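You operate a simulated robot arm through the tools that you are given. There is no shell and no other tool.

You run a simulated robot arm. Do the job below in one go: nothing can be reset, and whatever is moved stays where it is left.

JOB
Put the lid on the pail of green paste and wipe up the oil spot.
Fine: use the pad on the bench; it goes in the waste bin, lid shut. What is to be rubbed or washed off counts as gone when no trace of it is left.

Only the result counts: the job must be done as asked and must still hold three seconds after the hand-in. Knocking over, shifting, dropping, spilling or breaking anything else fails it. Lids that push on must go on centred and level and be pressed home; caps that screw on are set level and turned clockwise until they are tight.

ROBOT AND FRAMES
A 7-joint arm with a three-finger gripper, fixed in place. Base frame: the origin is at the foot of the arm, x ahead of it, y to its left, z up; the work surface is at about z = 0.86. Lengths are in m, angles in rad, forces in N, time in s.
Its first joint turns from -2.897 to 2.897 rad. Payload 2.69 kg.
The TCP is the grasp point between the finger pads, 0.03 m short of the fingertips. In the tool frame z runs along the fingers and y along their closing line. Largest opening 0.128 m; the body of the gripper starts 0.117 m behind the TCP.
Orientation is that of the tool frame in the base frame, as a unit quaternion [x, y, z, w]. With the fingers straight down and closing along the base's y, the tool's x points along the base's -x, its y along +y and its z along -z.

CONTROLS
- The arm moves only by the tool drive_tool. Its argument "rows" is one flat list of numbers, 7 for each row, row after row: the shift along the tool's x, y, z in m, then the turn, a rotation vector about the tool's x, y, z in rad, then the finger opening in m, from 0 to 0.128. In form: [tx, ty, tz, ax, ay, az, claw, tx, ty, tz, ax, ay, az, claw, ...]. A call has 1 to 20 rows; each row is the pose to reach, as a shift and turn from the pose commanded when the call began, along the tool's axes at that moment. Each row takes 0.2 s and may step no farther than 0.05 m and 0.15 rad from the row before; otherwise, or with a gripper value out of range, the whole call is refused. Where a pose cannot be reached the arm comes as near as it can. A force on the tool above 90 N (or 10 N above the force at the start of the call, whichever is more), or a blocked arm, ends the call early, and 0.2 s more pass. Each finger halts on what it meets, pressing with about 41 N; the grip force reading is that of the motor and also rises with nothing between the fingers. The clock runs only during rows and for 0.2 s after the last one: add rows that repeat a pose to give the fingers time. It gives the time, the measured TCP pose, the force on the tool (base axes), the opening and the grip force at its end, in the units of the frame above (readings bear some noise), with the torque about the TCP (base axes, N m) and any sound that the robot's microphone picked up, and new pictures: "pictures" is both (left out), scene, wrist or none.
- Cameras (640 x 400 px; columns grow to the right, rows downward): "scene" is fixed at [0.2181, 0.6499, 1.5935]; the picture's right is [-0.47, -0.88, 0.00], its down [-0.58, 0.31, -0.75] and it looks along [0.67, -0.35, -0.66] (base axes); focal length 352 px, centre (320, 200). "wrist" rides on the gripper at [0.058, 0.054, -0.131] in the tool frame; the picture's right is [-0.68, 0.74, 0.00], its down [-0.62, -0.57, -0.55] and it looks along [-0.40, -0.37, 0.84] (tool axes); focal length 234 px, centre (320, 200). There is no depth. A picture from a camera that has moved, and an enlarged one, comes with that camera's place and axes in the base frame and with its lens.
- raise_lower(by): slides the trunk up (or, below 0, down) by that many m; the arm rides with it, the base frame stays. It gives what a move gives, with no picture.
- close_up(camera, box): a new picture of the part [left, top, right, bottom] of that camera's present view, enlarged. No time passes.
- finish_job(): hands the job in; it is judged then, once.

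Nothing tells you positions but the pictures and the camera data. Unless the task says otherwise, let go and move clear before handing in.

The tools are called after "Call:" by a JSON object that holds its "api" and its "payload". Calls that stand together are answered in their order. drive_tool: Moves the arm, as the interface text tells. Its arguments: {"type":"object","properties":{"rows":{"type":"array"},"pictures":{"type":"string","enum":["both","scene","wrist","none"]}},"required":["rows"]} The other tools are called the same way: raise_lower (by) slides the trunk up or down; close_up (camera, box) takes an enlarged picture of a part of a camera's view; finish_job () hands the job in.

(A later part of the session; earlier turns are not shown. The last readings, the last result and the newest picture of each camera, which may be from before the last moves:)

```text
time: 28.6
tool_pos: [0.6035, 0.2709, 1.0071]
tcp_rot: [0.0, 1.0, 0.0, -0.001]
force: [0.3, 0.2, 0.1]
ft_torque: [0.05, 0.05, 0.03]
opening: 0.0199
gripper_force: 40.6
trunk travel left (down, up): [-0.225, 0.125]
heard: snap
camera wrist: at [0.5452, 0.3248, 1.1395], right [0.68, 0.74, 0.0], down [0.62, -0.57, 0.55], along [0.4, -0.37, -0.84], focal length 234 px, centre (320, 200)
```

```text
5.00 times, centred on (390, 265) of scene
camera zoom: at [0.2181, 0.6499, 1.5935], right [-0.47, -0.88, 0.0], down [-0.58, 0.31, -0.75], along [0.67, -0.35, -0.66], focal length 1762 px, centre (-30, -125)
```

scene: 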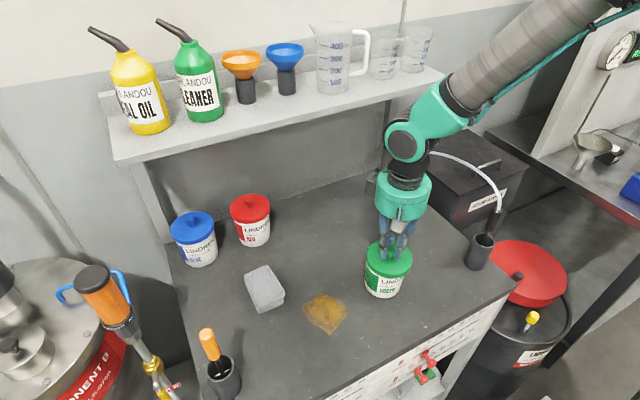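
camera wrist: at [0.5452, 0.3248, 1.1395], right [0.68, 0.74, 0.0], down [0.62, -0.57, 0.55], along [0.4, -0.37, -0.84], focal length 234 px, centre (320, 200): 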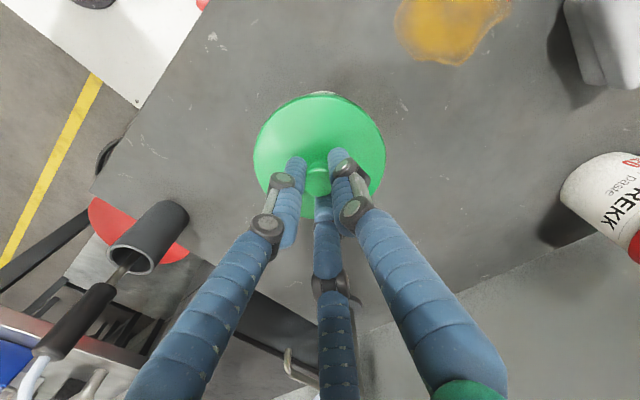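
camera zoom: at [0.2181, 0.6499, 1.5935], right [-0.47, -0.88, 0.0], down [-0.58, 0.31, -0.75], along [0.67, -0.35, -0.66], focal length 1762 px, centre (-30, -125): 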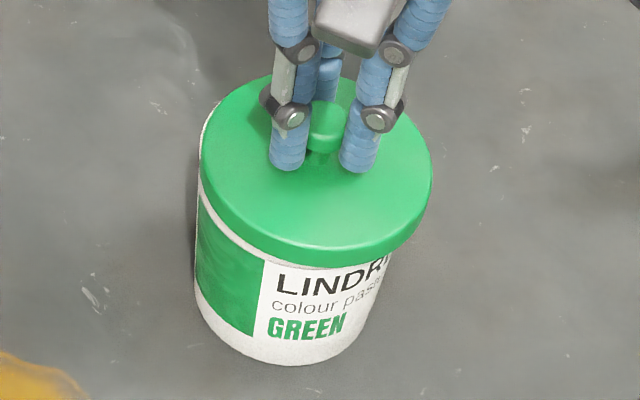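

A second snap was heard just on gripping. Now a very gentle lift of 2 mm, to see from the force whether the lid is loose or held by the pail.

Call:
{"api": "drive_tool", "payload": {"rows": [0, 0, -0.001, 0, 0, 0, 0.008, 0, 0, -0.002, 0, 0, 0, 0.008, 0, 0, -0.002, 0, 0, 0, 0.008], "pictures": "none"}}

```text
time: 29.4
tool_pos: [0.604, 0.2704, 1.0104]
tcp_rot: [0.0, 1.0, 0.0, 0.0]
force: [0.4, -0.3, 0.0]
ft_torque: [-0.01, 0.01, 0.01]
opening: 0.0197
gripper_force: 41.2
trunk travel left (down, up): [-0.225, 0.125]
```

No resistance, so the lid is loose. I'll lift it clear by 3 cm and re-measure it against the rim.

Call:
{"api": "drive_tool", "payload": {"rows": [0, 0, -0.006, 0, 0, 0, 0.008, 0, 0, -0.015, 0, 0, 0, 0.008, 0, 0, -0.03, 0, 0, 0, 0.008, 0, 0, -0.03, 0, 0, 0, 0.008]}}

Call:
{"api": "close_up", "payload": {"camera": "scene", "box": [350, 215, 430, 305]}}

Call:
{"api": "close_up", "payload": {"camera": "wrist", "box": [240, 70, 400, 230]}}

```text
time: 30.4
tool_pos: [0.6031, 0.2714, 1.0406]
tcp_rot: [0.0, 1.0, 0.0, 0.0]
force: [0.4, 0.0, -0.1]
ft_torque: [0.02, -0.02, 0.0]
opening: 0.0198
gripper_force: 41.0
trunk travel left (down, up): [-0.225, 0.125]
camera wrist: at [0.5445, 0.3258, 1.1707], right [0.68, 0.74, 0.0], down [0.62, -0.57, 0.55], along [0.4, -0.37, -0.84], focal length 234 px, centre (320, 200)
```

scene: 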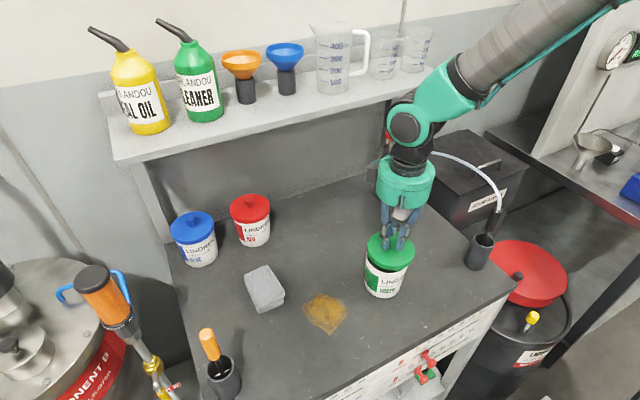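
wrist: 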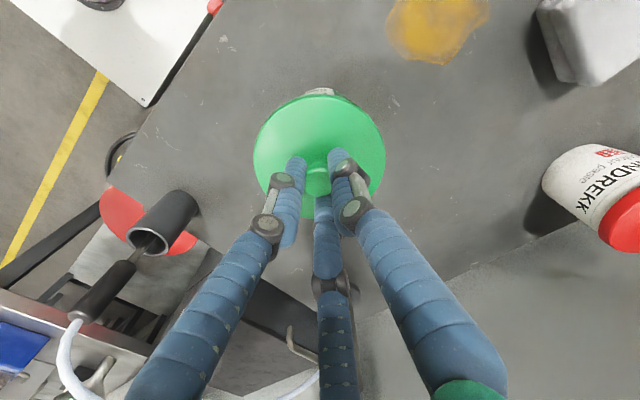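

```text
4.44 times, centred on (390, 260) of scene
camera zoom: at [0.2181, 0.6499, 1.5935], right [-0.47, -0.88, 0.0], down [-0.58, 0.31, -0.75], along [0.67, -0.35, -0.66], focal length 1566 px, centre (9, -67)
```

zoom: 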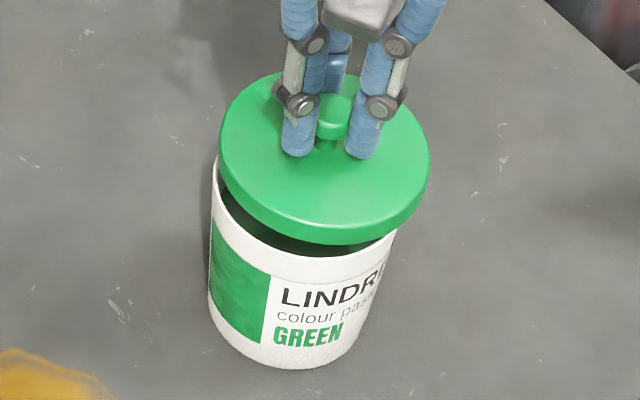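

```text
2.50 times, centred on (320, 150) of wrist
camera zoom: at [0.5445, 0.3258, 1.1707], right [0.68, 0.74, 0.0], down [0.62, -0.57, 0.55], along [0.4, -0.37, -0.84], focal length 585 px, centre (320, 325)
```

zoom: 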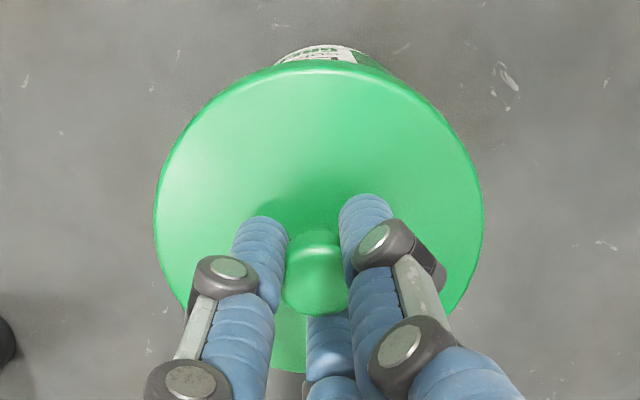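

The lid is off the pail again and still held level and centred in the grip. This time I'll set it down lightly on centre, release without stored load, and then press from above with closed fingers. First I'll move back over the rim centre.

Call:
{"api": "drive_tool", "payload": {"rows": [-0.0052, 0.0004, 0.0, 0, 0, 0, 0.008, -0.0052, 0.0004, 0.012, 0, 0, 0, 0.008, -0.0052, 0.0004, 0.024, 0, 0, 0, 0.008, -0.0052, 0.0004, 0.024, 0, 0, 0, 0.008]}}

Call:
{"api": "close_up", "payload": {"camera": "scene", "box": [350, 225, 430, 305]}}

Call:
{"api": "close_up", "payload": {"camera": "wrist", "box": [260, 70, 380, 190]}}

```text
time: 31.4
tool_pos: [0.6097, 0.2721, 1.016]
tcp_rot: [-0.001, 1.0, 0.0, 0.0]
force: [0.3, -0.3, -0.1]
ft_torque: [-0.01, 0.04, 0.02]
opening: 0.0197
gripper_force: 41.2
trunk travel left (down, up): [-0.225, 0.125]
camera wrist: at [0.5507, 0.3258, 1.1473], right [0.68, 0.74, 0.0], down [0.62, -0.57, 0.55], along [0.4, -0.37, -0.84], focal length 234 px, centre (320, 200)
```

scene: 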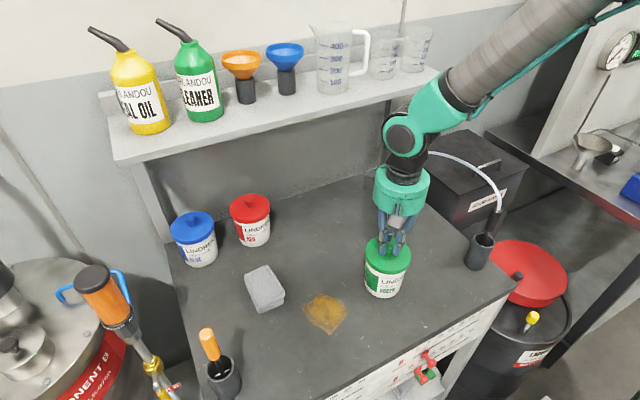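
wrist: 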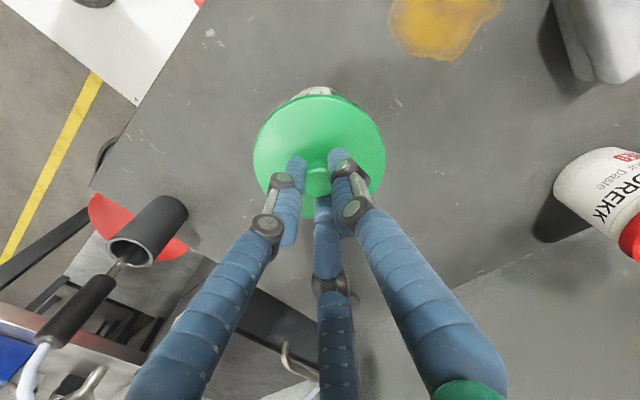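

```text
5.00 times, centred on (390, 265) of scene
camera zoom: at [0.2181, 0.6499, 1.5935], right [-0.47, -0.88, 0.0], down [-0.58, 0.31, -0.75], along [0.67, -0.35, -0.66], focal length 1762 px, centre (-30, -125)
```

zoom: 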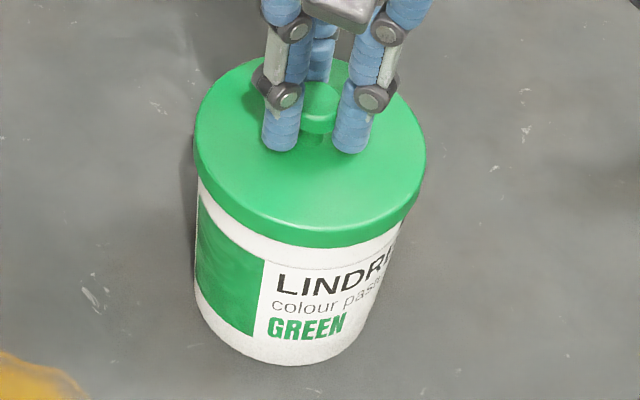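

```text
3.33 times, centred on (320, 130) of wrist
camera zoom: at [0.5507, 0.3258, 1.1473], right [0.68, 0.74, 0.0], down [0.62, -0.57, 0.55], along [0.4, -0.37, -0.84], focal length 781 px, centre (320, 433)
```

zoom: 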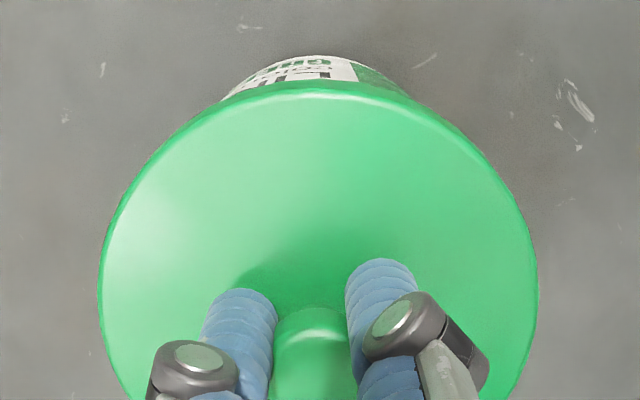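

Call:
{"api": "drive_tool", "payload": {"rows": [0, 0, 0.003, 0, 0, 0, 0.008, 0, 0, 0.006, 0, 0, 0, 0.008, 0, 0, 0.0075, 0, 0, 0, 0.008, 0, 0, 0.0075, 0, 0, 0, 0.008], "pictures": "none"}}

```text
time: 32.4
tool_pos: [0.6108, 0.2715, 1.0085]
tcp_rot: [0.0, 1.0, 0.0, 0.0]
force: [0.3, 0.6, -0.3]
ft_torque: [0.03, 0.01, 0.02]
opening: 0.0198
gripper_force: 41.0
trunk travel left (down, up): [-0.225, 0.125]
```

Call:
{"api": "drive_tool", "payload": {"rows": [0, 0, 0.0005, 0, 0, 0, 0.008, 0, 0, 0.001, 0, 0, 0, 0.008, 0, 0, 0.001, 0, 0, 0, 0.008], "pictures": "none"}}

```text
time: 33.2
tool_pos: [0.6118, 0.2717, 1.0078]
tcp_rot: [0.0, 1.0, 0.0, 0.0]
force: [-1.2, 0.5, 4.0]
ft_torque: [0.02, 0.02, 0.04]
opening: 0.0197
gripper_force: 40.5
trunk travel left (down, up): [-0.225, 0.125]
```

Call:
{"api": "drive_tool", "payload": {"rows": [0, 0, 0, 0, 0, 0, 0.008]}}

Call:
{"api": "close_up", "payload": {"camera": "scene", "box": [360, 235, 420, 285]}}

Call:
{"api": "close_up", "payload": {"camera": "wrist", "box": [260, 70, 380, 190]}}

```text
time: 33.6
tool_pos: [0.61, 0.2712, 1.0069]
tcp_rot: [0.0, 1.0, -0.001, -0.001]
force: [-0.8, 1.5, 4.6]
ft_torque: [0.06, -0.04, -0.02]
opening: 0.02
gripper_force: 41.0
trunk travel left (down, up): [-0.225, 0.125]
camera wrist: at [0.5517, 0.325, 1.1387], right [0.68, 0.74, 0.0], down [0.62, -0.57, 0.55], along [0.4, -0.37, -0.84], focal length 234 px, centre (320, 200)
```

scene: 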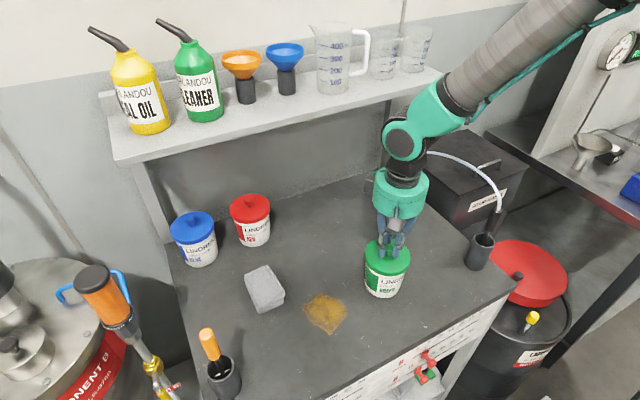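
wrist: 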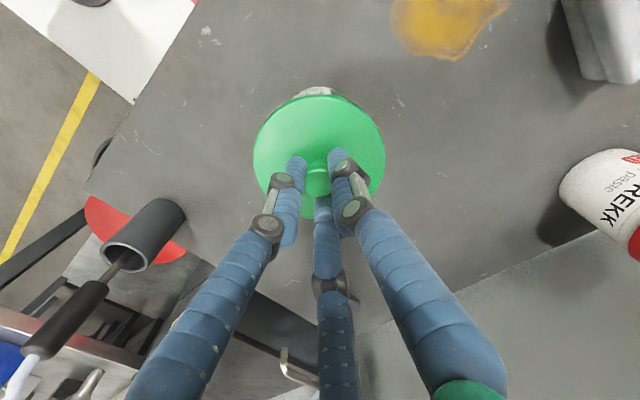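

```text
8.00 times, centred on (390, 260) of scene
camera zoom: at [0.2181, 0.6499, 1.5935], right [-0.47, -0.88, 0.0], down [-0.58, 0.31, -0.75], along [0.67, -0.35, -0.66], focal length 2819 px, centre (-240, -280)
```

zoom: 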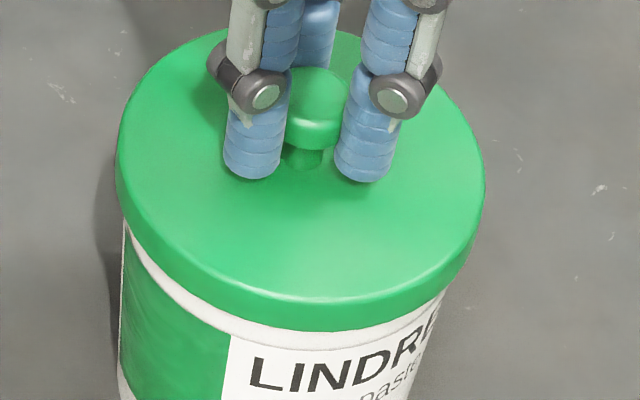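

```text
3.33 times, centred on (320, 130) of wrist
camera zoom: at [0.5517, 0.325, 1.1387], right [0.68, 0.74, 0.0], down [0.62, -0.57, 0.55], along [0.4, -0.37, -0.84], focal length 781 px, centre (320, 433)
```

zoom: 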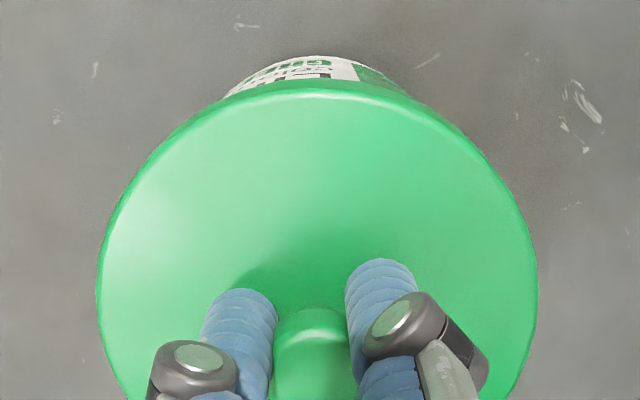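

Call:
{"api": "drive_tool", "payload": {"rows": [0, 0, -0.002, 0, 0, 0, 0.008, 0.0013, 0.0003, -0.002, 0, 0, 0, 0.008, 0.0013, 0.0003, -0.001, 0, 0, 0, 0.008, 0.0013, 0.0003, -0.0003, 0, 0, 0, 0.008, 0.0013, 0.0003, -0.0003, 0, 0, 0, 0.008], "pictures": "none"}}

```text
time: 34.8
tool_pos: [0.6075, 0.2716, 1.007]
tcp_rot: [0.0, 1.0, 0.0, 0.0]
force: [-0.3, 0.1, 0.3]
ft_torque: [0.01, -0.01, -0.04]
opening: 0.0198
gripper_force: 41.3
trunk travel left (down, up): [-0.225, 0.125]
```

The lid is centred and only just touching the rim. I'll open the fingers slowly and see whether it stays put.

Call:
{"api": "drive_tool", "payload": {"rows": [0, 0, 0, 0, 0, 0, 0.02, 0, 0, 0, 0, 0, 0, 0.023, 0, 0, 0, 0, 0, 0, 0.026, 0, 0, 0, 0, 0, 0, 0.032, 0, 0, 0, 0, 0, 0, 0.044, 0, 0, 0, 0, 0, 0, 0.056, 0, 0, 0, 0, 0, 0, 0.056]}}

Call:
{"api": "close_up", "payload": {"camera": "scene", "box": [360, 235, 420, 285]}}

Call:
{"api": "close_up", "payload": {"camera": "wrist", "box": [240, 70, 400, 230]}}

```text
time: 36.4
tool_pos: [0.6088, 0.2717, 1.0072]
tcp_rot: [0.0, 1.0, 0.0, 0.0]
force: [0.2, 0.7, 0.2]
ft_torque: [0.01, 0.01, 0.0]
opening: 0.0561
gripper_force: 0.0
trunk travel left (down, up): [-0.225, 0.125]
heard: snap
camera wrist: at [0.5499, 0.3254, 1.1394], right [0.68, 0.74, 0.0], down [0.62, -0.57, 0.55], along [0.4, -0.37, -0.84], focal length 234 px, centre (320, 200)
```

scene: 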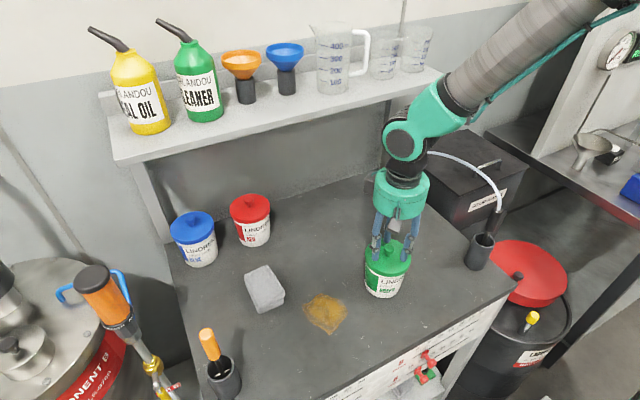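
wrist: 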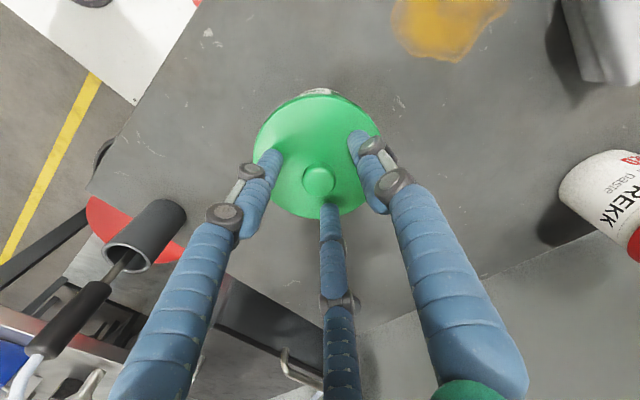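

```text
8.00 times, centred on (390, 260) of scene
camera zoom: at [0.2181, 0.6499, 1.5935], right [-0.47, -0.88, 0.0], down [-0.58, 0.31, -0.75], along [0.67, -0.35, -0.66], focal length 2819 px, centre (-240, -280)
```

zoom: 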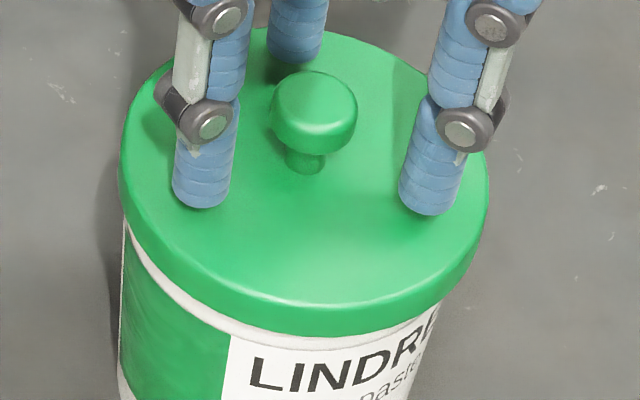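

```text
2.50 times, centred on (320, 150) of wrist
camera zoom: at [0.5499, 0.3254, 1.1394], right [0.68, 0.74, 0.0], down [0.62, -0.57, 0.55], along [0.4, -0.37, -0.84], focal length 585 px, centre (320, 325)
```

zoom: 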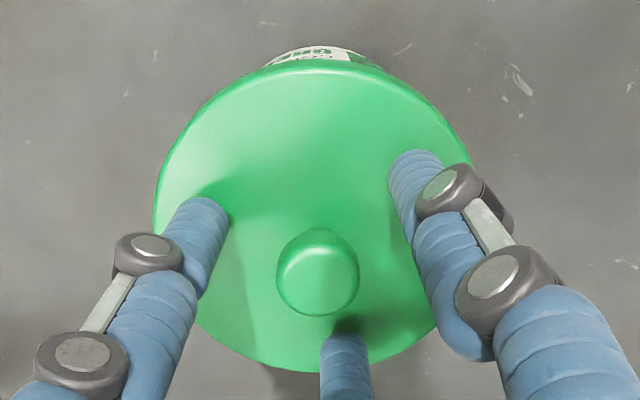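

The lid stayed centred this time, within about 1 mm in both views. I'll rise straight up, close the fingers, and then press on the knob from directly above.

Call:
{"api": "drive_tool", "payload": {"rows": [0, 0, -0.01, 0, 0, 0, 0.056, 0, 0, -0.03, 0, 0, 0, 0.056, 0, 0, -0.06, 0, 0, 0, 0.056, 0, 0, -0.06, 0, 0, 0, 0.02, 0, 0, -0.06, 0, 0, 0, 0.0, 0, 0, -0.06, 0, 0, 0, 0.0]}}

Call:
{"api": "close_up", "payload": {"camera": "scene", "box": [360, 235, 420, 285]}}

Call:
{"api": "close_up", "payload": {"camera": "wrist", "box": [240, 70, 400, 230]}}

```text
time: 37.8
tool_pos: [0.6082, 0.2718, 1.0694]
tcp_rot: [0.0, 1.0, 0.0, 0.0]
force: [0.8, -0.4, 0.2]
ft_torque: [-0.01, -0.01, 0.0]
opening: 0.0024
gripper_force: 31.4
trunk travel left (down, up): [-0.225, 0.125]
camera wrist: at [0.5494, 0.3258, 1.2005], right [0.68, 0.74, 0.0], down [0.62, -0.57, 0.55], along [0.4, -0.37, -0.84], focal length 234 px, centre (320, 200)
```

scene: 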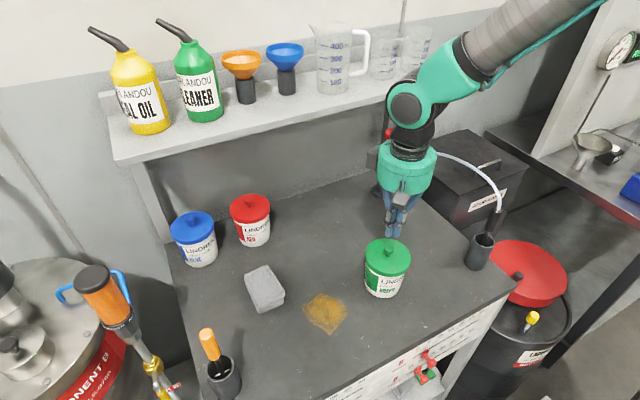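
wrist: 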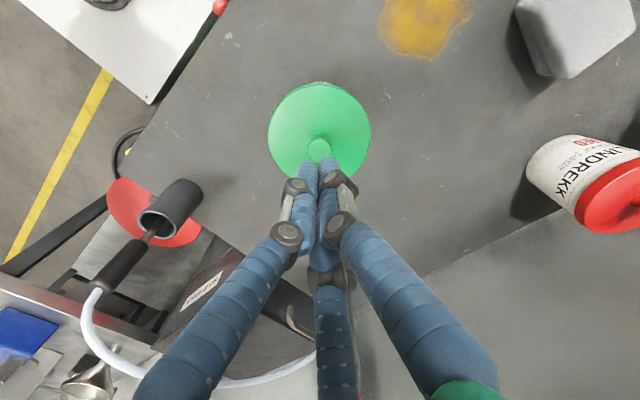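

```text
8.00 times, centred on (390, 260) of scene
camera zoom: at [0.2181, 0.6499, 1.5935], right [-0.47, -0.88, 0.0], down [-0.58, 0.31, -0.75], along [0.67, -0.35, -0.66], focal length 2819 px, centre (-240, -280)
```

zoom: 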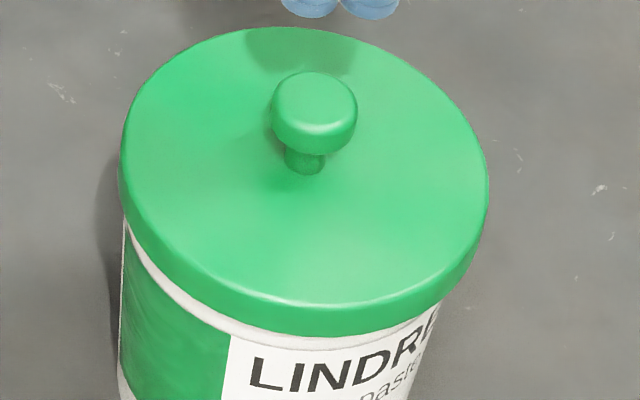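

```text
2.50 times, centred on (320, 150) of wrist
camera zoom: at [0.5494, 0.3258, 1.2005], right [0.68, 0.74, 0.0], down [0.62, -0.57, 0.55], along [0.4, -0.37, -0.84], focal length 585 px, centre (320, 325)
```

zoom: 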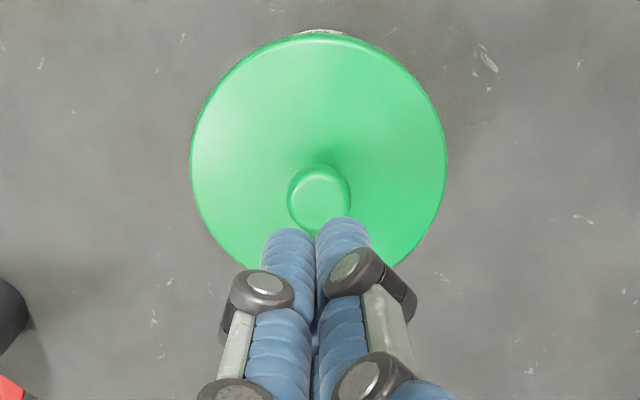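

Call:
{"api": "drive_tool", "payload": {"rows": [0, 0, 0.02, 0, 0, 0, 0.0, 0, 0, 0.04, 0, 0, 0, 0.0, 0, 0, 0.048, 0, 0, 0, 0.0, 0, 0, 0.05, 0, 0, 0, 0.0, 0, 0, 0.05, 0, 0, 0, 0.0], "pictures": "none"}}

```text
time: 39.0
tool_pos: [0.6092, 0.2724, 1.0241]
tcp_rot: [0.0, 1.0, 0.002, 0.004]
force: [-2.0, -5.4, 59.4]
ft_torque: [-0.21, 0.19, 0.0]
opening: 0.0061
gripper_force: 31.8
trunk travel left (down, up): [-0.225, 0.125]
```

Call:
{"api": "drive_tool", "payload": {"rows": [0, 0, 0.001, 0, 0, 0, 0.0, 0, 0, 0.0015, 0, 0, 0, 0.0, 0, 0, 0.0015, 0, 0, 0, 0.0]}}

Call:
{"api": "close_up", "payload": {"camera": "scene", "box": [360, 235, 420, 285]}}

```text
time: 39.8
tool_pos: [0.608, 0.2718, 1.0236]
tcp_rot: [-0.001, 1.0, 0.003, 0.005]
force: [-0.5, 0.3, 87.9]
ft_torque: [-0.1, 0.23, 0.0]
opening: 0.0058
gripper_force: 31.4
trunk travel left (down, up): [-0.225, 0.125]
camera wrist: at [0.5491, 0.3255, 1.154], right [0.68, 0.74, 0.01], down [0.61, -0.57, 0.55], along [0.41, -0.37, -0.83], focal length 234 px, centre (320, 200)
```

scene: 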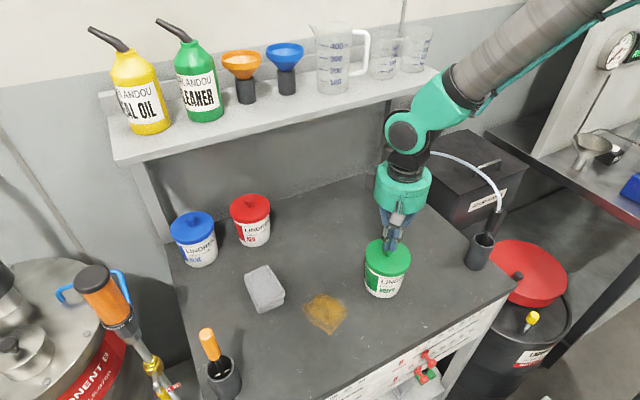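
wrist: 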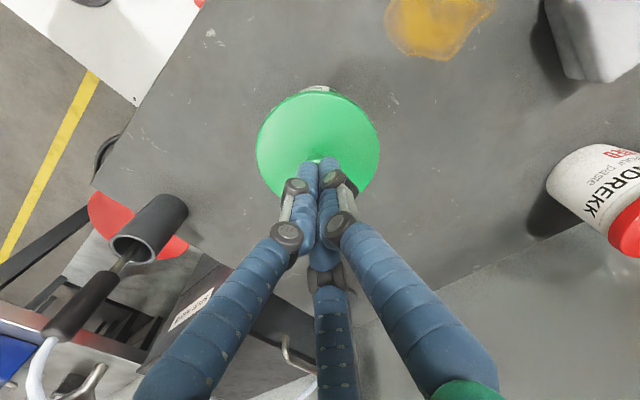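

```text
8.00 times, centred on (390, 260) of scene
camera zoom: at [0.2181, 0.6499, 1.5935], right [-0.47, -0.88, 0.0], down [-0.58, 0.31, -0.75], along [0.67, -0.35, -0.66], focal length 2819 px, centre (-240, -280)
```

zoom: 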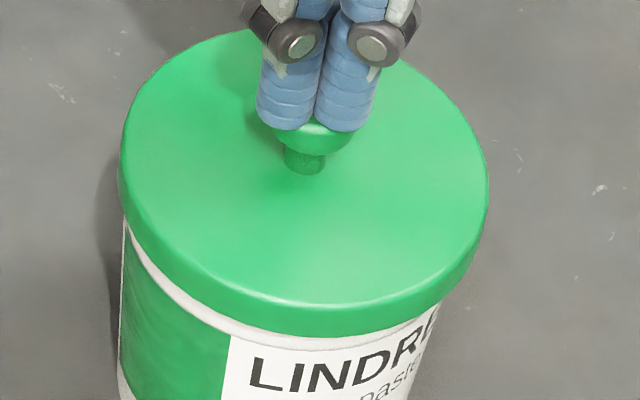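

The press reached 88 N with no further movement, so the lid is fully seated. I'll back off, rise, and check the lid again from both cameras.

Call:
{"api": "drive_tool", "payload": {"rows": [0, 0, -0.003, 0, 0, 0, 0.0, 0, 0, -0.006, 0, 0, 0, 0.0, 0, 0, -0.01, 0, 0, 0, 0.0, 0, 0, -0.04, 0, 0, 0, 0.0, 0, 0, -0.08, 0, 0, 0, 0.0, 0, 0, -0.08, 0, 0, 0, 0.0]}}

Call:
{"api": "close_up", "payload": {"camera": "scene", "box": [360, 235, 420, 285]}}

Call:
{"api": "close_up", "payload": {"camera": "wrist", "box": [250, 60, 390, 200]}}

```text
time: 41.2
tool_pos: [0.6053, 0.2724, 1.0937]
tcp_rot: [0.0, 1.0, 0.0, -0.001]
force: [0.1, -0.3, 0.6]
ft_torque: [0.02, -0.04, 0.0]
opening: 0.0022
gripper_force: 31.1
trunk travel left (down, up): [-0.225, 0.125]
camera wrist: at [0.5468, 0.3265, 1.2259], right [0.68, 0.74, 0.0], down [0.62, -0.57, 0.55], along [0.4, -0.37, -0.84], focal length 234 px, centre (320, 200)
```

scene: 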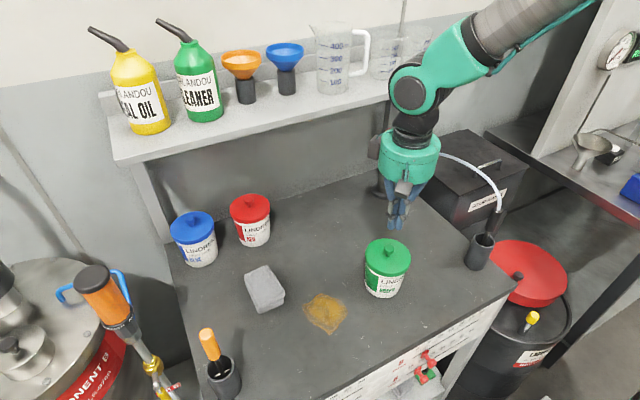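
wrist: 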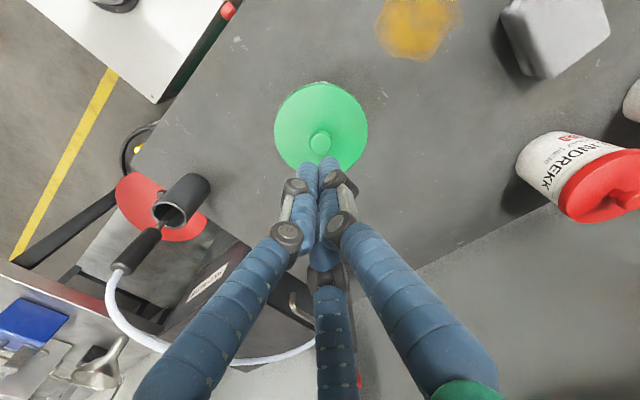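

```text
8.00 times, centred on (390, 260) of scene
camera zoom: at [0.2181, 0.6499, 1.5935], right [-0.47, -0.88, 0.0], down [-0.58, 0.31, -0.75], along [0.67, -0.35, -0.66], focal length 2819 px, centre (-240, -280)
```

zoom: 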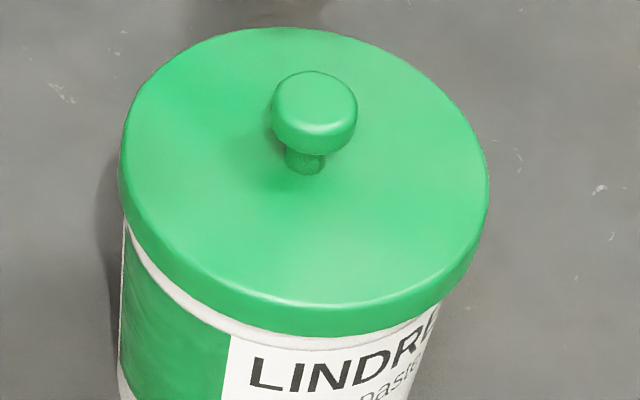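

```text
2.86 times, centred on (320, 130) of wrist
camera zoom: at [0.5468, 0.3265, 1.2259], right [0.68, 0.74, 0.0], down [0.62, -0.57, 0.55], along [0.4, -0.37, -0.84], focal length 669 px, centre (320, 400)
```

zoom: 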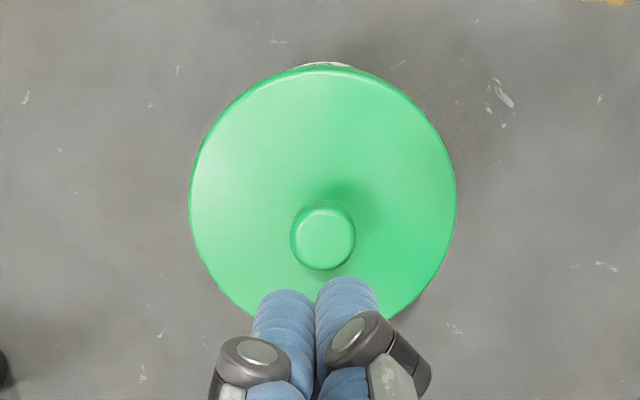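

The lid looks centred and level from above. Now the pad and the oil spot: I'll move to where the wrist camera sees both clearly.

Call:
{"api": "drive_tool", "payload": {"rows": [-0.003, 0.04, 0.0, 0, 0, 0, 0.0, -0.006, 0.08, 0.0, 0, 0, 0, 0.0, -0.01, 0.12, 0.0, 0, 0, 0, 0.0, -0.013, 0.16, 0.0, 0, 0, 0, 0.0, -0.015, 0.178, 0.0, 0, 0, 0, 0.0, -0.015, 0.178, 0.0, 0, 0, 0, 0.0], "pictures": "wrist"}}

Call:
{"api": "close_up", "payload": {"camera": "wrist", "box": [350, 70, 470, 170]}}

Call:
{"api": "close_up", "payload": {"camera": "wrist", "box": [250, 60, 370, 160]}}

Call:
{"api": "close_up", "payload": {"camera": "wrist", "box": [160, 150, 280, 260]}}

Call:
{"api": "close_up", "payload": {"camera": "scene", "box": [230, 250, 360, 350]}}

```text
time: 42.6
tool_pos: [0.6236, 0.4499, 1.0977]
tcp_rot: [0.0, 1.0, 0.0, 0.0]
force: [-0.8, 0.6, -0.8]
ft_torque: [-0.04, 0.03, 0.02]
opening: 0.0022
gripper_force: 31.6
trunk travel left (down, up): [-0.225, 0.125]
camera wrist: at [0.5652, 0.5044, 1.2284], right [0.68, 0.74, 0.0], down [0.62, -0.57, 0.55], along [0.4, -0.37, -0.84], focal length 234 px, centre (320, 200)
```

wrist: 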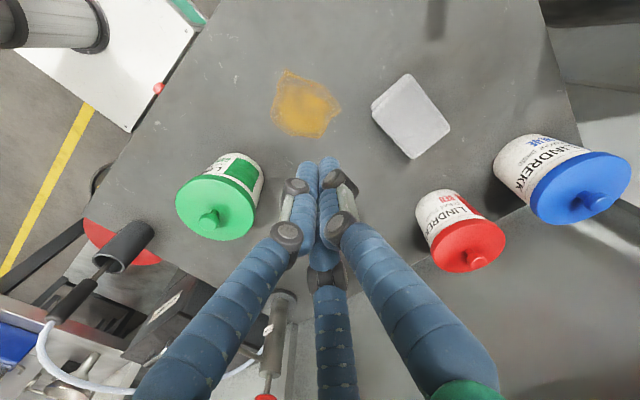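

```text
4.00 times, centred on (410, 120) of wrist
camera zoom: at [0.5652, 0.5044, 1.2284], right [0.68, 0.74, 0.0], down [0.62, -0.57, 0.55], along [0.4, -0.37, -0.84], focal length 937 px, centre (-40, 520)
```

zoom: 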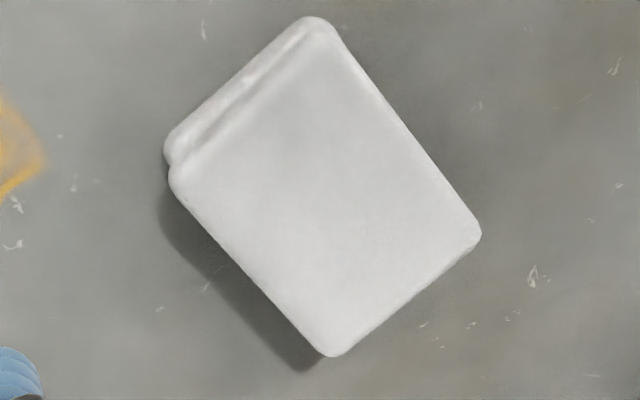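

```text
4.00 times, centred on (310, 110) of wrist
camera zoom: at [0.5652, 0.5044, 1.2284], right [0.68, 0.74, 0.0], down [0.62, -0.57, 0.55], along [0.4, -0.37, -0.84], focal length 937 px, centre (360, 560)
```

zoom: 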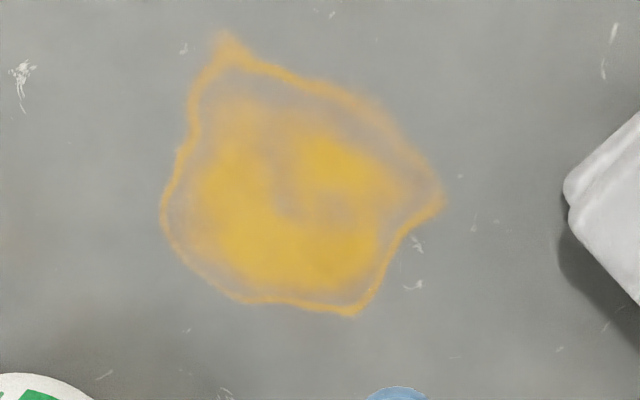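

```text
3.64 times, centred on (220, 205) of wrist
camera zoom: at [0.5652, 0.5044, 1.2284], right [0.68, 0.74, 0.0], down [0.62, -0.57, 0.55], along [0.4, -0.37, -0.84], focal length 852 px, centre (684, 182)
```

zoom: 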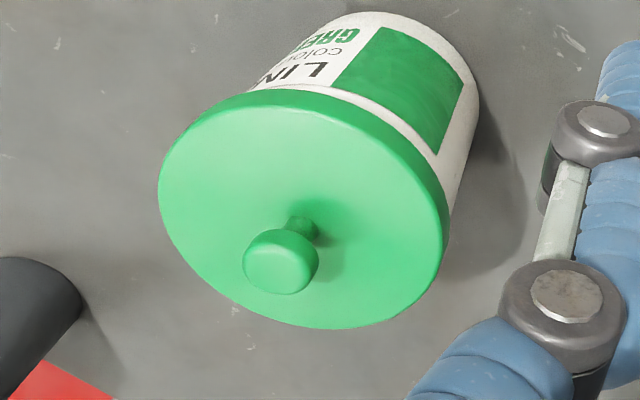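

```text
4.00 times, centred on (295, 300) of scene
camera zoom: at [0.2181, 0.6499, 1.5935], right [-0.47, -0.88, 0.0], down [-0.58, 0.31, -0.75], along [0.67, -0.35, -0.66], focal length 1409 px, centre (420, -200)
```

zoom: 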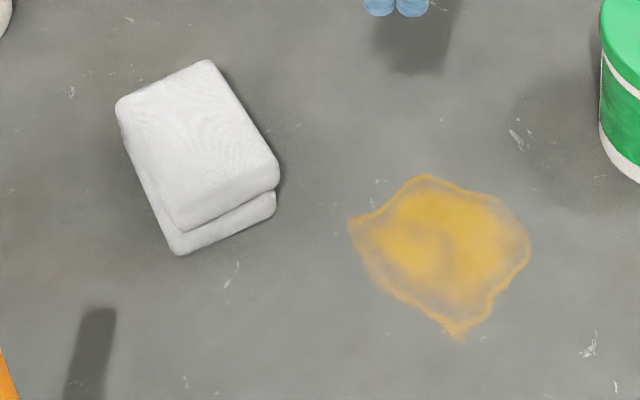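

The skirt now covers the rim evenly from this side too, so the lid is on properly. Before I take the pad, I'll look at the solid-waste bin, because its lid must be open before my hand is full. I'll travel high over the hose.

Call:
{"api": "drive_tool", "payload": {"rows": [0, 0, -0.04, 0, 0, 0, 0.0, 0, 0, -0.08, 0, 0, 0, 0.0, 0, 0, -0.12, 0, 0, 0, 0.0, 0, 0, -0.152, 0, 0, 0, 0.0, 0.002, -0.046, -0.152, 0, 0, 0, 0.0, 0.004, -0.092, -0.152, 0, 0, 0, 0.0, 0.006, -0.138, -0.152, 0, 0, 0, 0.0, 0.008, -0.184, -0.152, 0, 0, 0, 0.0, 0.01, -0.23, -0.152, 0, 0, 0, 0.0, 0.012, -0.276, -0.152, 0, 0, 0, 0.0, 0.014, -0.322, -0.152, 0, 0, 0, 0.0, 0.016, -0.368, -0.152, 0, 0, 0, 0.0, 0.018, -0.414, -0.152, 0, 0, 0, 0.0, 0.02, -0.46, -0.152, 0, 0, 0, 0.0, 0.022, -0.506, -0.152, 0, 0, 0, 0.0, 0.024, -0.552, -0.152, 0, 0, 0, 0.0, 0.024, -0.598, -0.152, 0, 0, 0, 0.0, 0.024, -0.644, -0.152, 0, 0, 0, 0.0, 0.024, -0.65, -0.152, 0, 0, 0, 0.0]}}

Call:
{"api": "close_up", "payload": {"camera": "wrist", "box": [340, 80, 560, 260]}}

```text
time: 46.6
tool_pos: [0.6006, -0.202, 1.247]
tcp_rot: [0.0, 1.0, 0.0, 0.0]
force: [0.4, -0.3, -0.3]
ft_torque: [0.07, -0.02, -0.02]
opening: 0.002
gripper_force: 31.4
trunk travel left (down, up): [-0.225, 0.125]
camera wrist: at [0.5426, -0.149, 1.3785], right [0.68, 0.74, 0.0], down [0.62, -0.57, 0.55], along [0.4, -0.37, -0.84], focal length 234 px, centre (320, 200)
```

scene: 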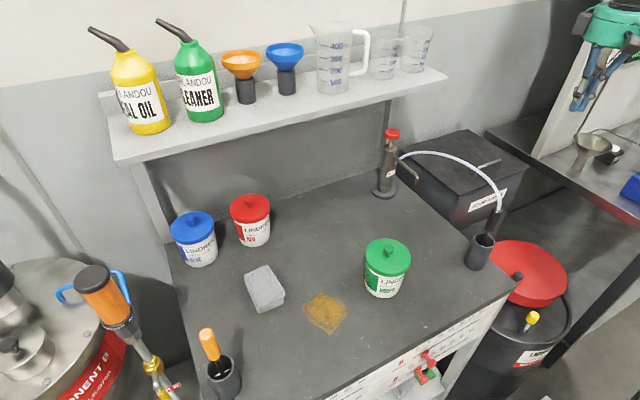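
wrist: 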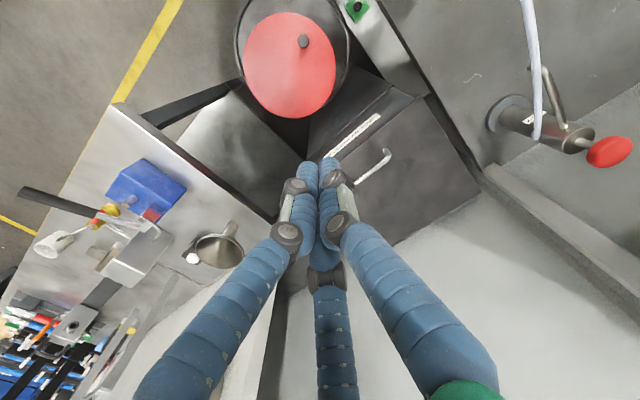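

```text
2.22 times, centred on (450, 170) of wrist
camera zoom: at [0.5426, -0.149, 1.3785], right [0.68, 0.74, 0.0], down [0.62, -0.57, 0.55], along [0.4, -0.37, -0.84], focal length 520 px, centre (31, 267)
```

zoom: 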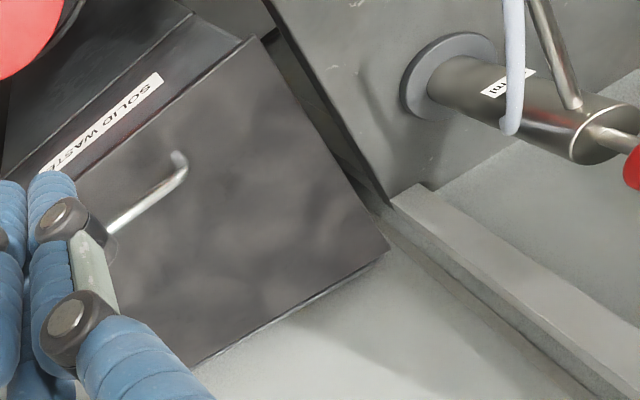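

The bin handle is a bar running along y at about x=0.75, y −0.17 to −0.25, z≈0.975. The lid spans x 0.71–0.97 and is probably hinged at the back. I'll turn the hand 90° so the fingers close across the bar, and take another look.

Call:
{"api": "drive_tool", "payload": {"rows": [0, 0, 0, 0, 0, -0.145, 0.0, 0, 0, 0, 0, 0, -0.29, 0.0, 0, 0, 0, 0, 0, -0.435, 0.0, 0, 0, 0, 0, 0, -0.58, 0.0, 0, 0, 0, 0, 0, -0.725, 0.0, 0, 0, 0, 0, 0, -0.87, 0.0, 0, 0, 0, 0, 0, -1.015, 0.0, 0, 0, 0, 0, 0, -1.16, 0.0, 0, 0, 0, 0, 0, -1.305, 0.0, 0, 0, 0, 0, 0, -1.45, 0.0, 0, 0, 0, 0, 0, -1.5708, 0.0, 0, 0, 0, 0, 0, -1.5708, 0.0]}}

Call:
{"api": "close_up", "payload": {"camera": "wrist", "box": [160, 80, 360, 240]}}

```text
time: 49.2
tool_pos: [0.6005, -0.2007, 1.2482]
tcp_rot: [0.707, -0.707, 0.0, 0.0]
force: [0.0, 0.4, -0.3]
ft_torque: [0.0, 0.0, 0.01]
opening: 0.0021
gripper_force: 31.4
trunk travel left (down, up): [-0.225, 0.125]
camera wrist: at [0.5454, -0.2592, 1.3795], right [-0.74, 0.68, 0.0], down [0.56, 0.62, 0.55], along [0.37, 0.4, -0.84], focal length 234 px, centre (320, 200)
```

scene: 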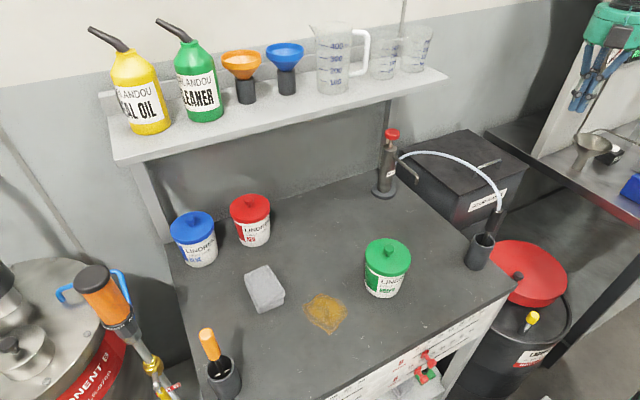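
wrist: 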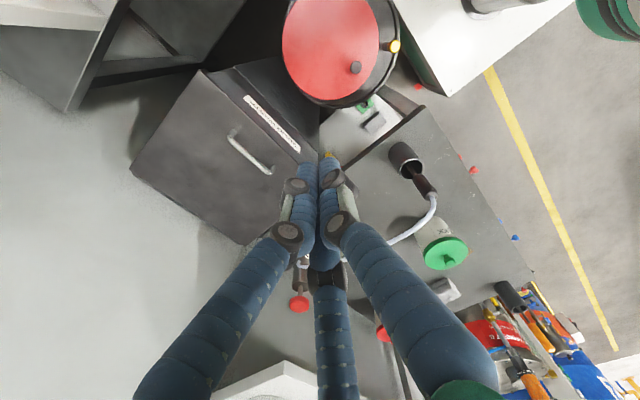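

```text
2.50 times, centred on (260, 160) of wrist
camera zoom: at [0.5454, -0.2592, 1.3795], right [-0.74, 0.68, 0.0], down [0.56, 0.62, 0.55], along [0.37, 0.4, -0.84], focal length 585 px, centre (470, 300)
```

zoom: 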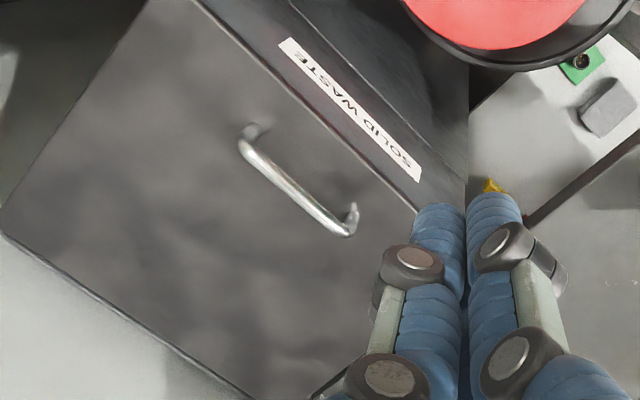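

Triangulating the two views gives the handle bar at about x=0.757, y −0.17 to −0.27, z≈0.963, with the lid top at about 0.934. I'll move above the bar with the fingers open across it.

Call:
{"api": "drive_tool", "payload": {"rows": [0.0034, -0.026, 0.033, 0, 0, 0, 0.05, 0.0068, -0.052, 0.066, 0, 0, 0, 0.05, 0.0102, -0.078, 0.099, 0, 0, 0, 0.05, 0.0136, -0.104, 0.132, 0, 0, 0, 0.05, 0.017, -0.13, 0.165, 0, 0, 0, 0.05, 0.0203, -0.1565, 0.19, 0, 0, 0, 0.05, 0.0203, -0.1565, 0.19, 0, 0, 0, 0.05]}}

Call:
{"api": "close_up", "payload": {"camera": "wrist", "box": [220, 60, 420, 220]}}

```text
time: 50.8
tool_pos: [0.7555, -0.2211, 1.0572]
tcp_rot: [-0.706, 0.708, 0.001, 0.0]
force: [-1.1, -0.8, -0.7]
ft_torque: [-0.02, 0.06, 0.03]
opening: 0.05
gripper_force: 0.2
trunk travel left (down, up): [-0.225, 0.125]
camera wrist: at [0.7016, -0.2801, 1.1895], right [-0.74, 0.68, 0.0], down [0.57, 0.62, 0.55], along [0.37, 0.4, -0.84], focal length 234 px, centre (320, 200)
```

scene: 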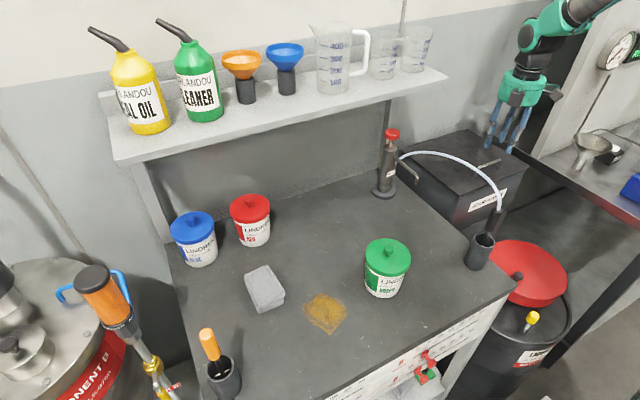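
wrist: 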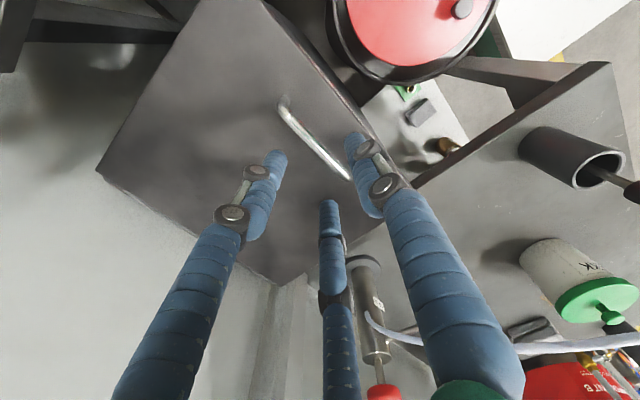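

```text
2.50 times, centred on (320, 140) of wrist
camera zoom: at [0.7016, -0.2801, 1.1895], right [-0.74, 0.68, 0.0], down [0.57, 0.62, 0.55], along [0.37, 0.4, -0.84], focal length 585 px, centre (320, 350)
```

zoom: 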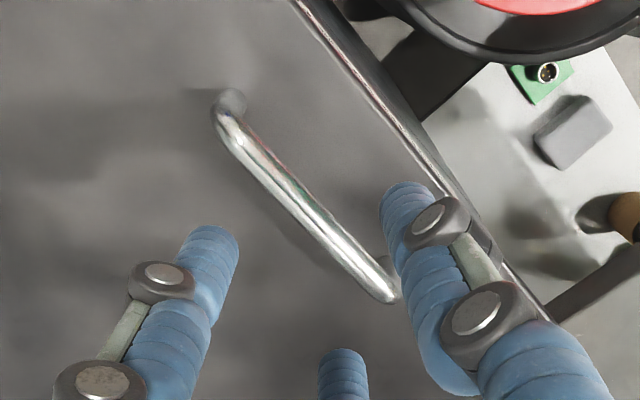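

The bar is at x≈0.760, almost centred under the fingers. I'll shift 4 mm, descend to straddle it with the tips just above the lid, and close.

Call:
{"api": "drive_tool", "payload": {"rows": [0, -0.0045, 0.03, 0, 0, 0, 0.05, 0, -0.0045, 0.06, 0, 0, 0, 0.05, 0, -0.0045, 0.08, 0, 0, 0, 0.05, 0, -0.0045, 0.08, 0, 0, 0, 0.05]}}

Call:
{"api": "close_up", "payload": {"camera": "wrist", "box": [220, 80, 420, 240]}}

Call:
{"api": "close_up", "payload": {"camera": "scene", "box": [420, 110, 560, 220]}}

```text
time: 51.8
tool_pos: [0.7597, -0.2218, 0.979]
tcp_rot: [-0.707, 0.707, 0.001, -0.001]
force: [-0.4, 0.1, -0.2]
ft_torque: [-0.02, 0.01, -0.02]
opening: 0.05
gripper_force: 0.0
trunk travel left (down, up): [-0.225, 0.125]
camera wrist: at [0.706, -0.28, 1.1095], right [-0.74, 0.68, 0.0], down [0.57, 0.62, 0.55], along [0.37, 0.4, -0.84], focal length 234 px, centre (320, 200)
```

scene: 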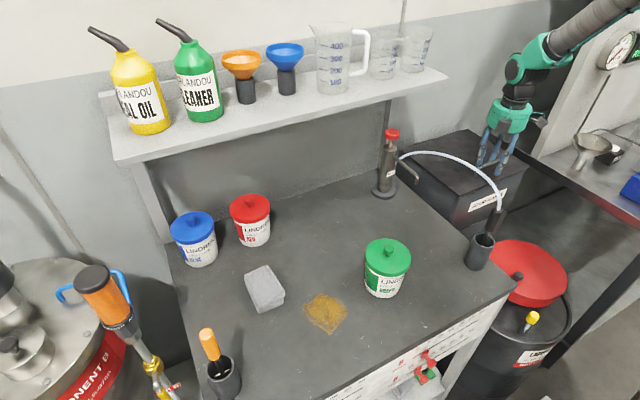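
wrist: 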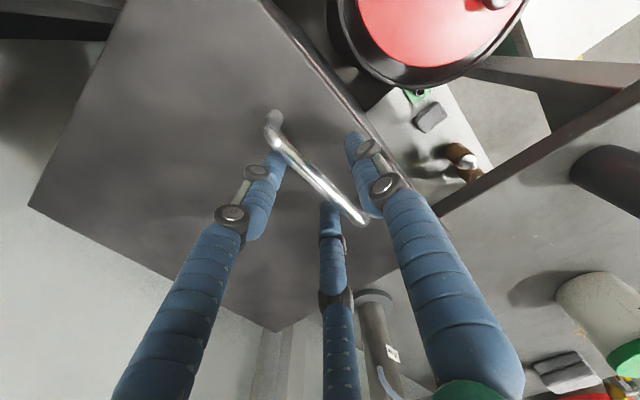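

```text
2.50 times, centred on (320, 160) of wrist
camera zoom: at [0.706, -0.28, 1.1095], right [-0.74, 0.68, 0.0], down [0.57, 0.62, 0.55], along [0.37, 0.4, -0.84], focal length 585 px, centre (320, 300)
```

zoom: 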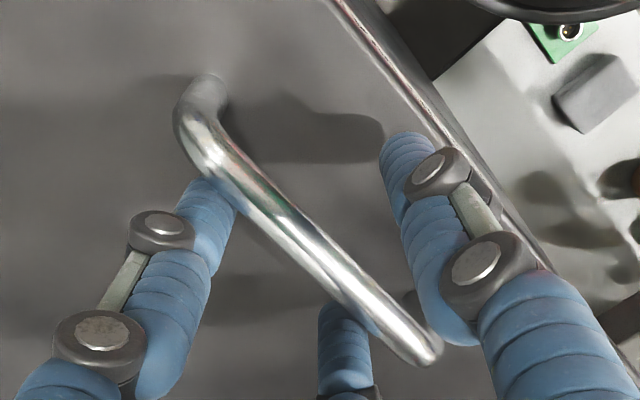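

```text
3.64 times, centred on (490, 165) of scene
camera zoom: at [0.2181, 0.6499, 1.5935], right [-0.47, -0.88, 0.0], down [-0.58, 0.31, -0.75], along [0.67, -0.35, -0.66], focal length 1281 px, centre (-298, 327)
```

zoom: 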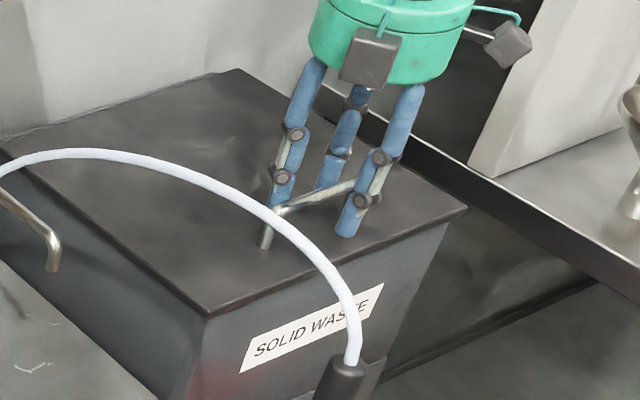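

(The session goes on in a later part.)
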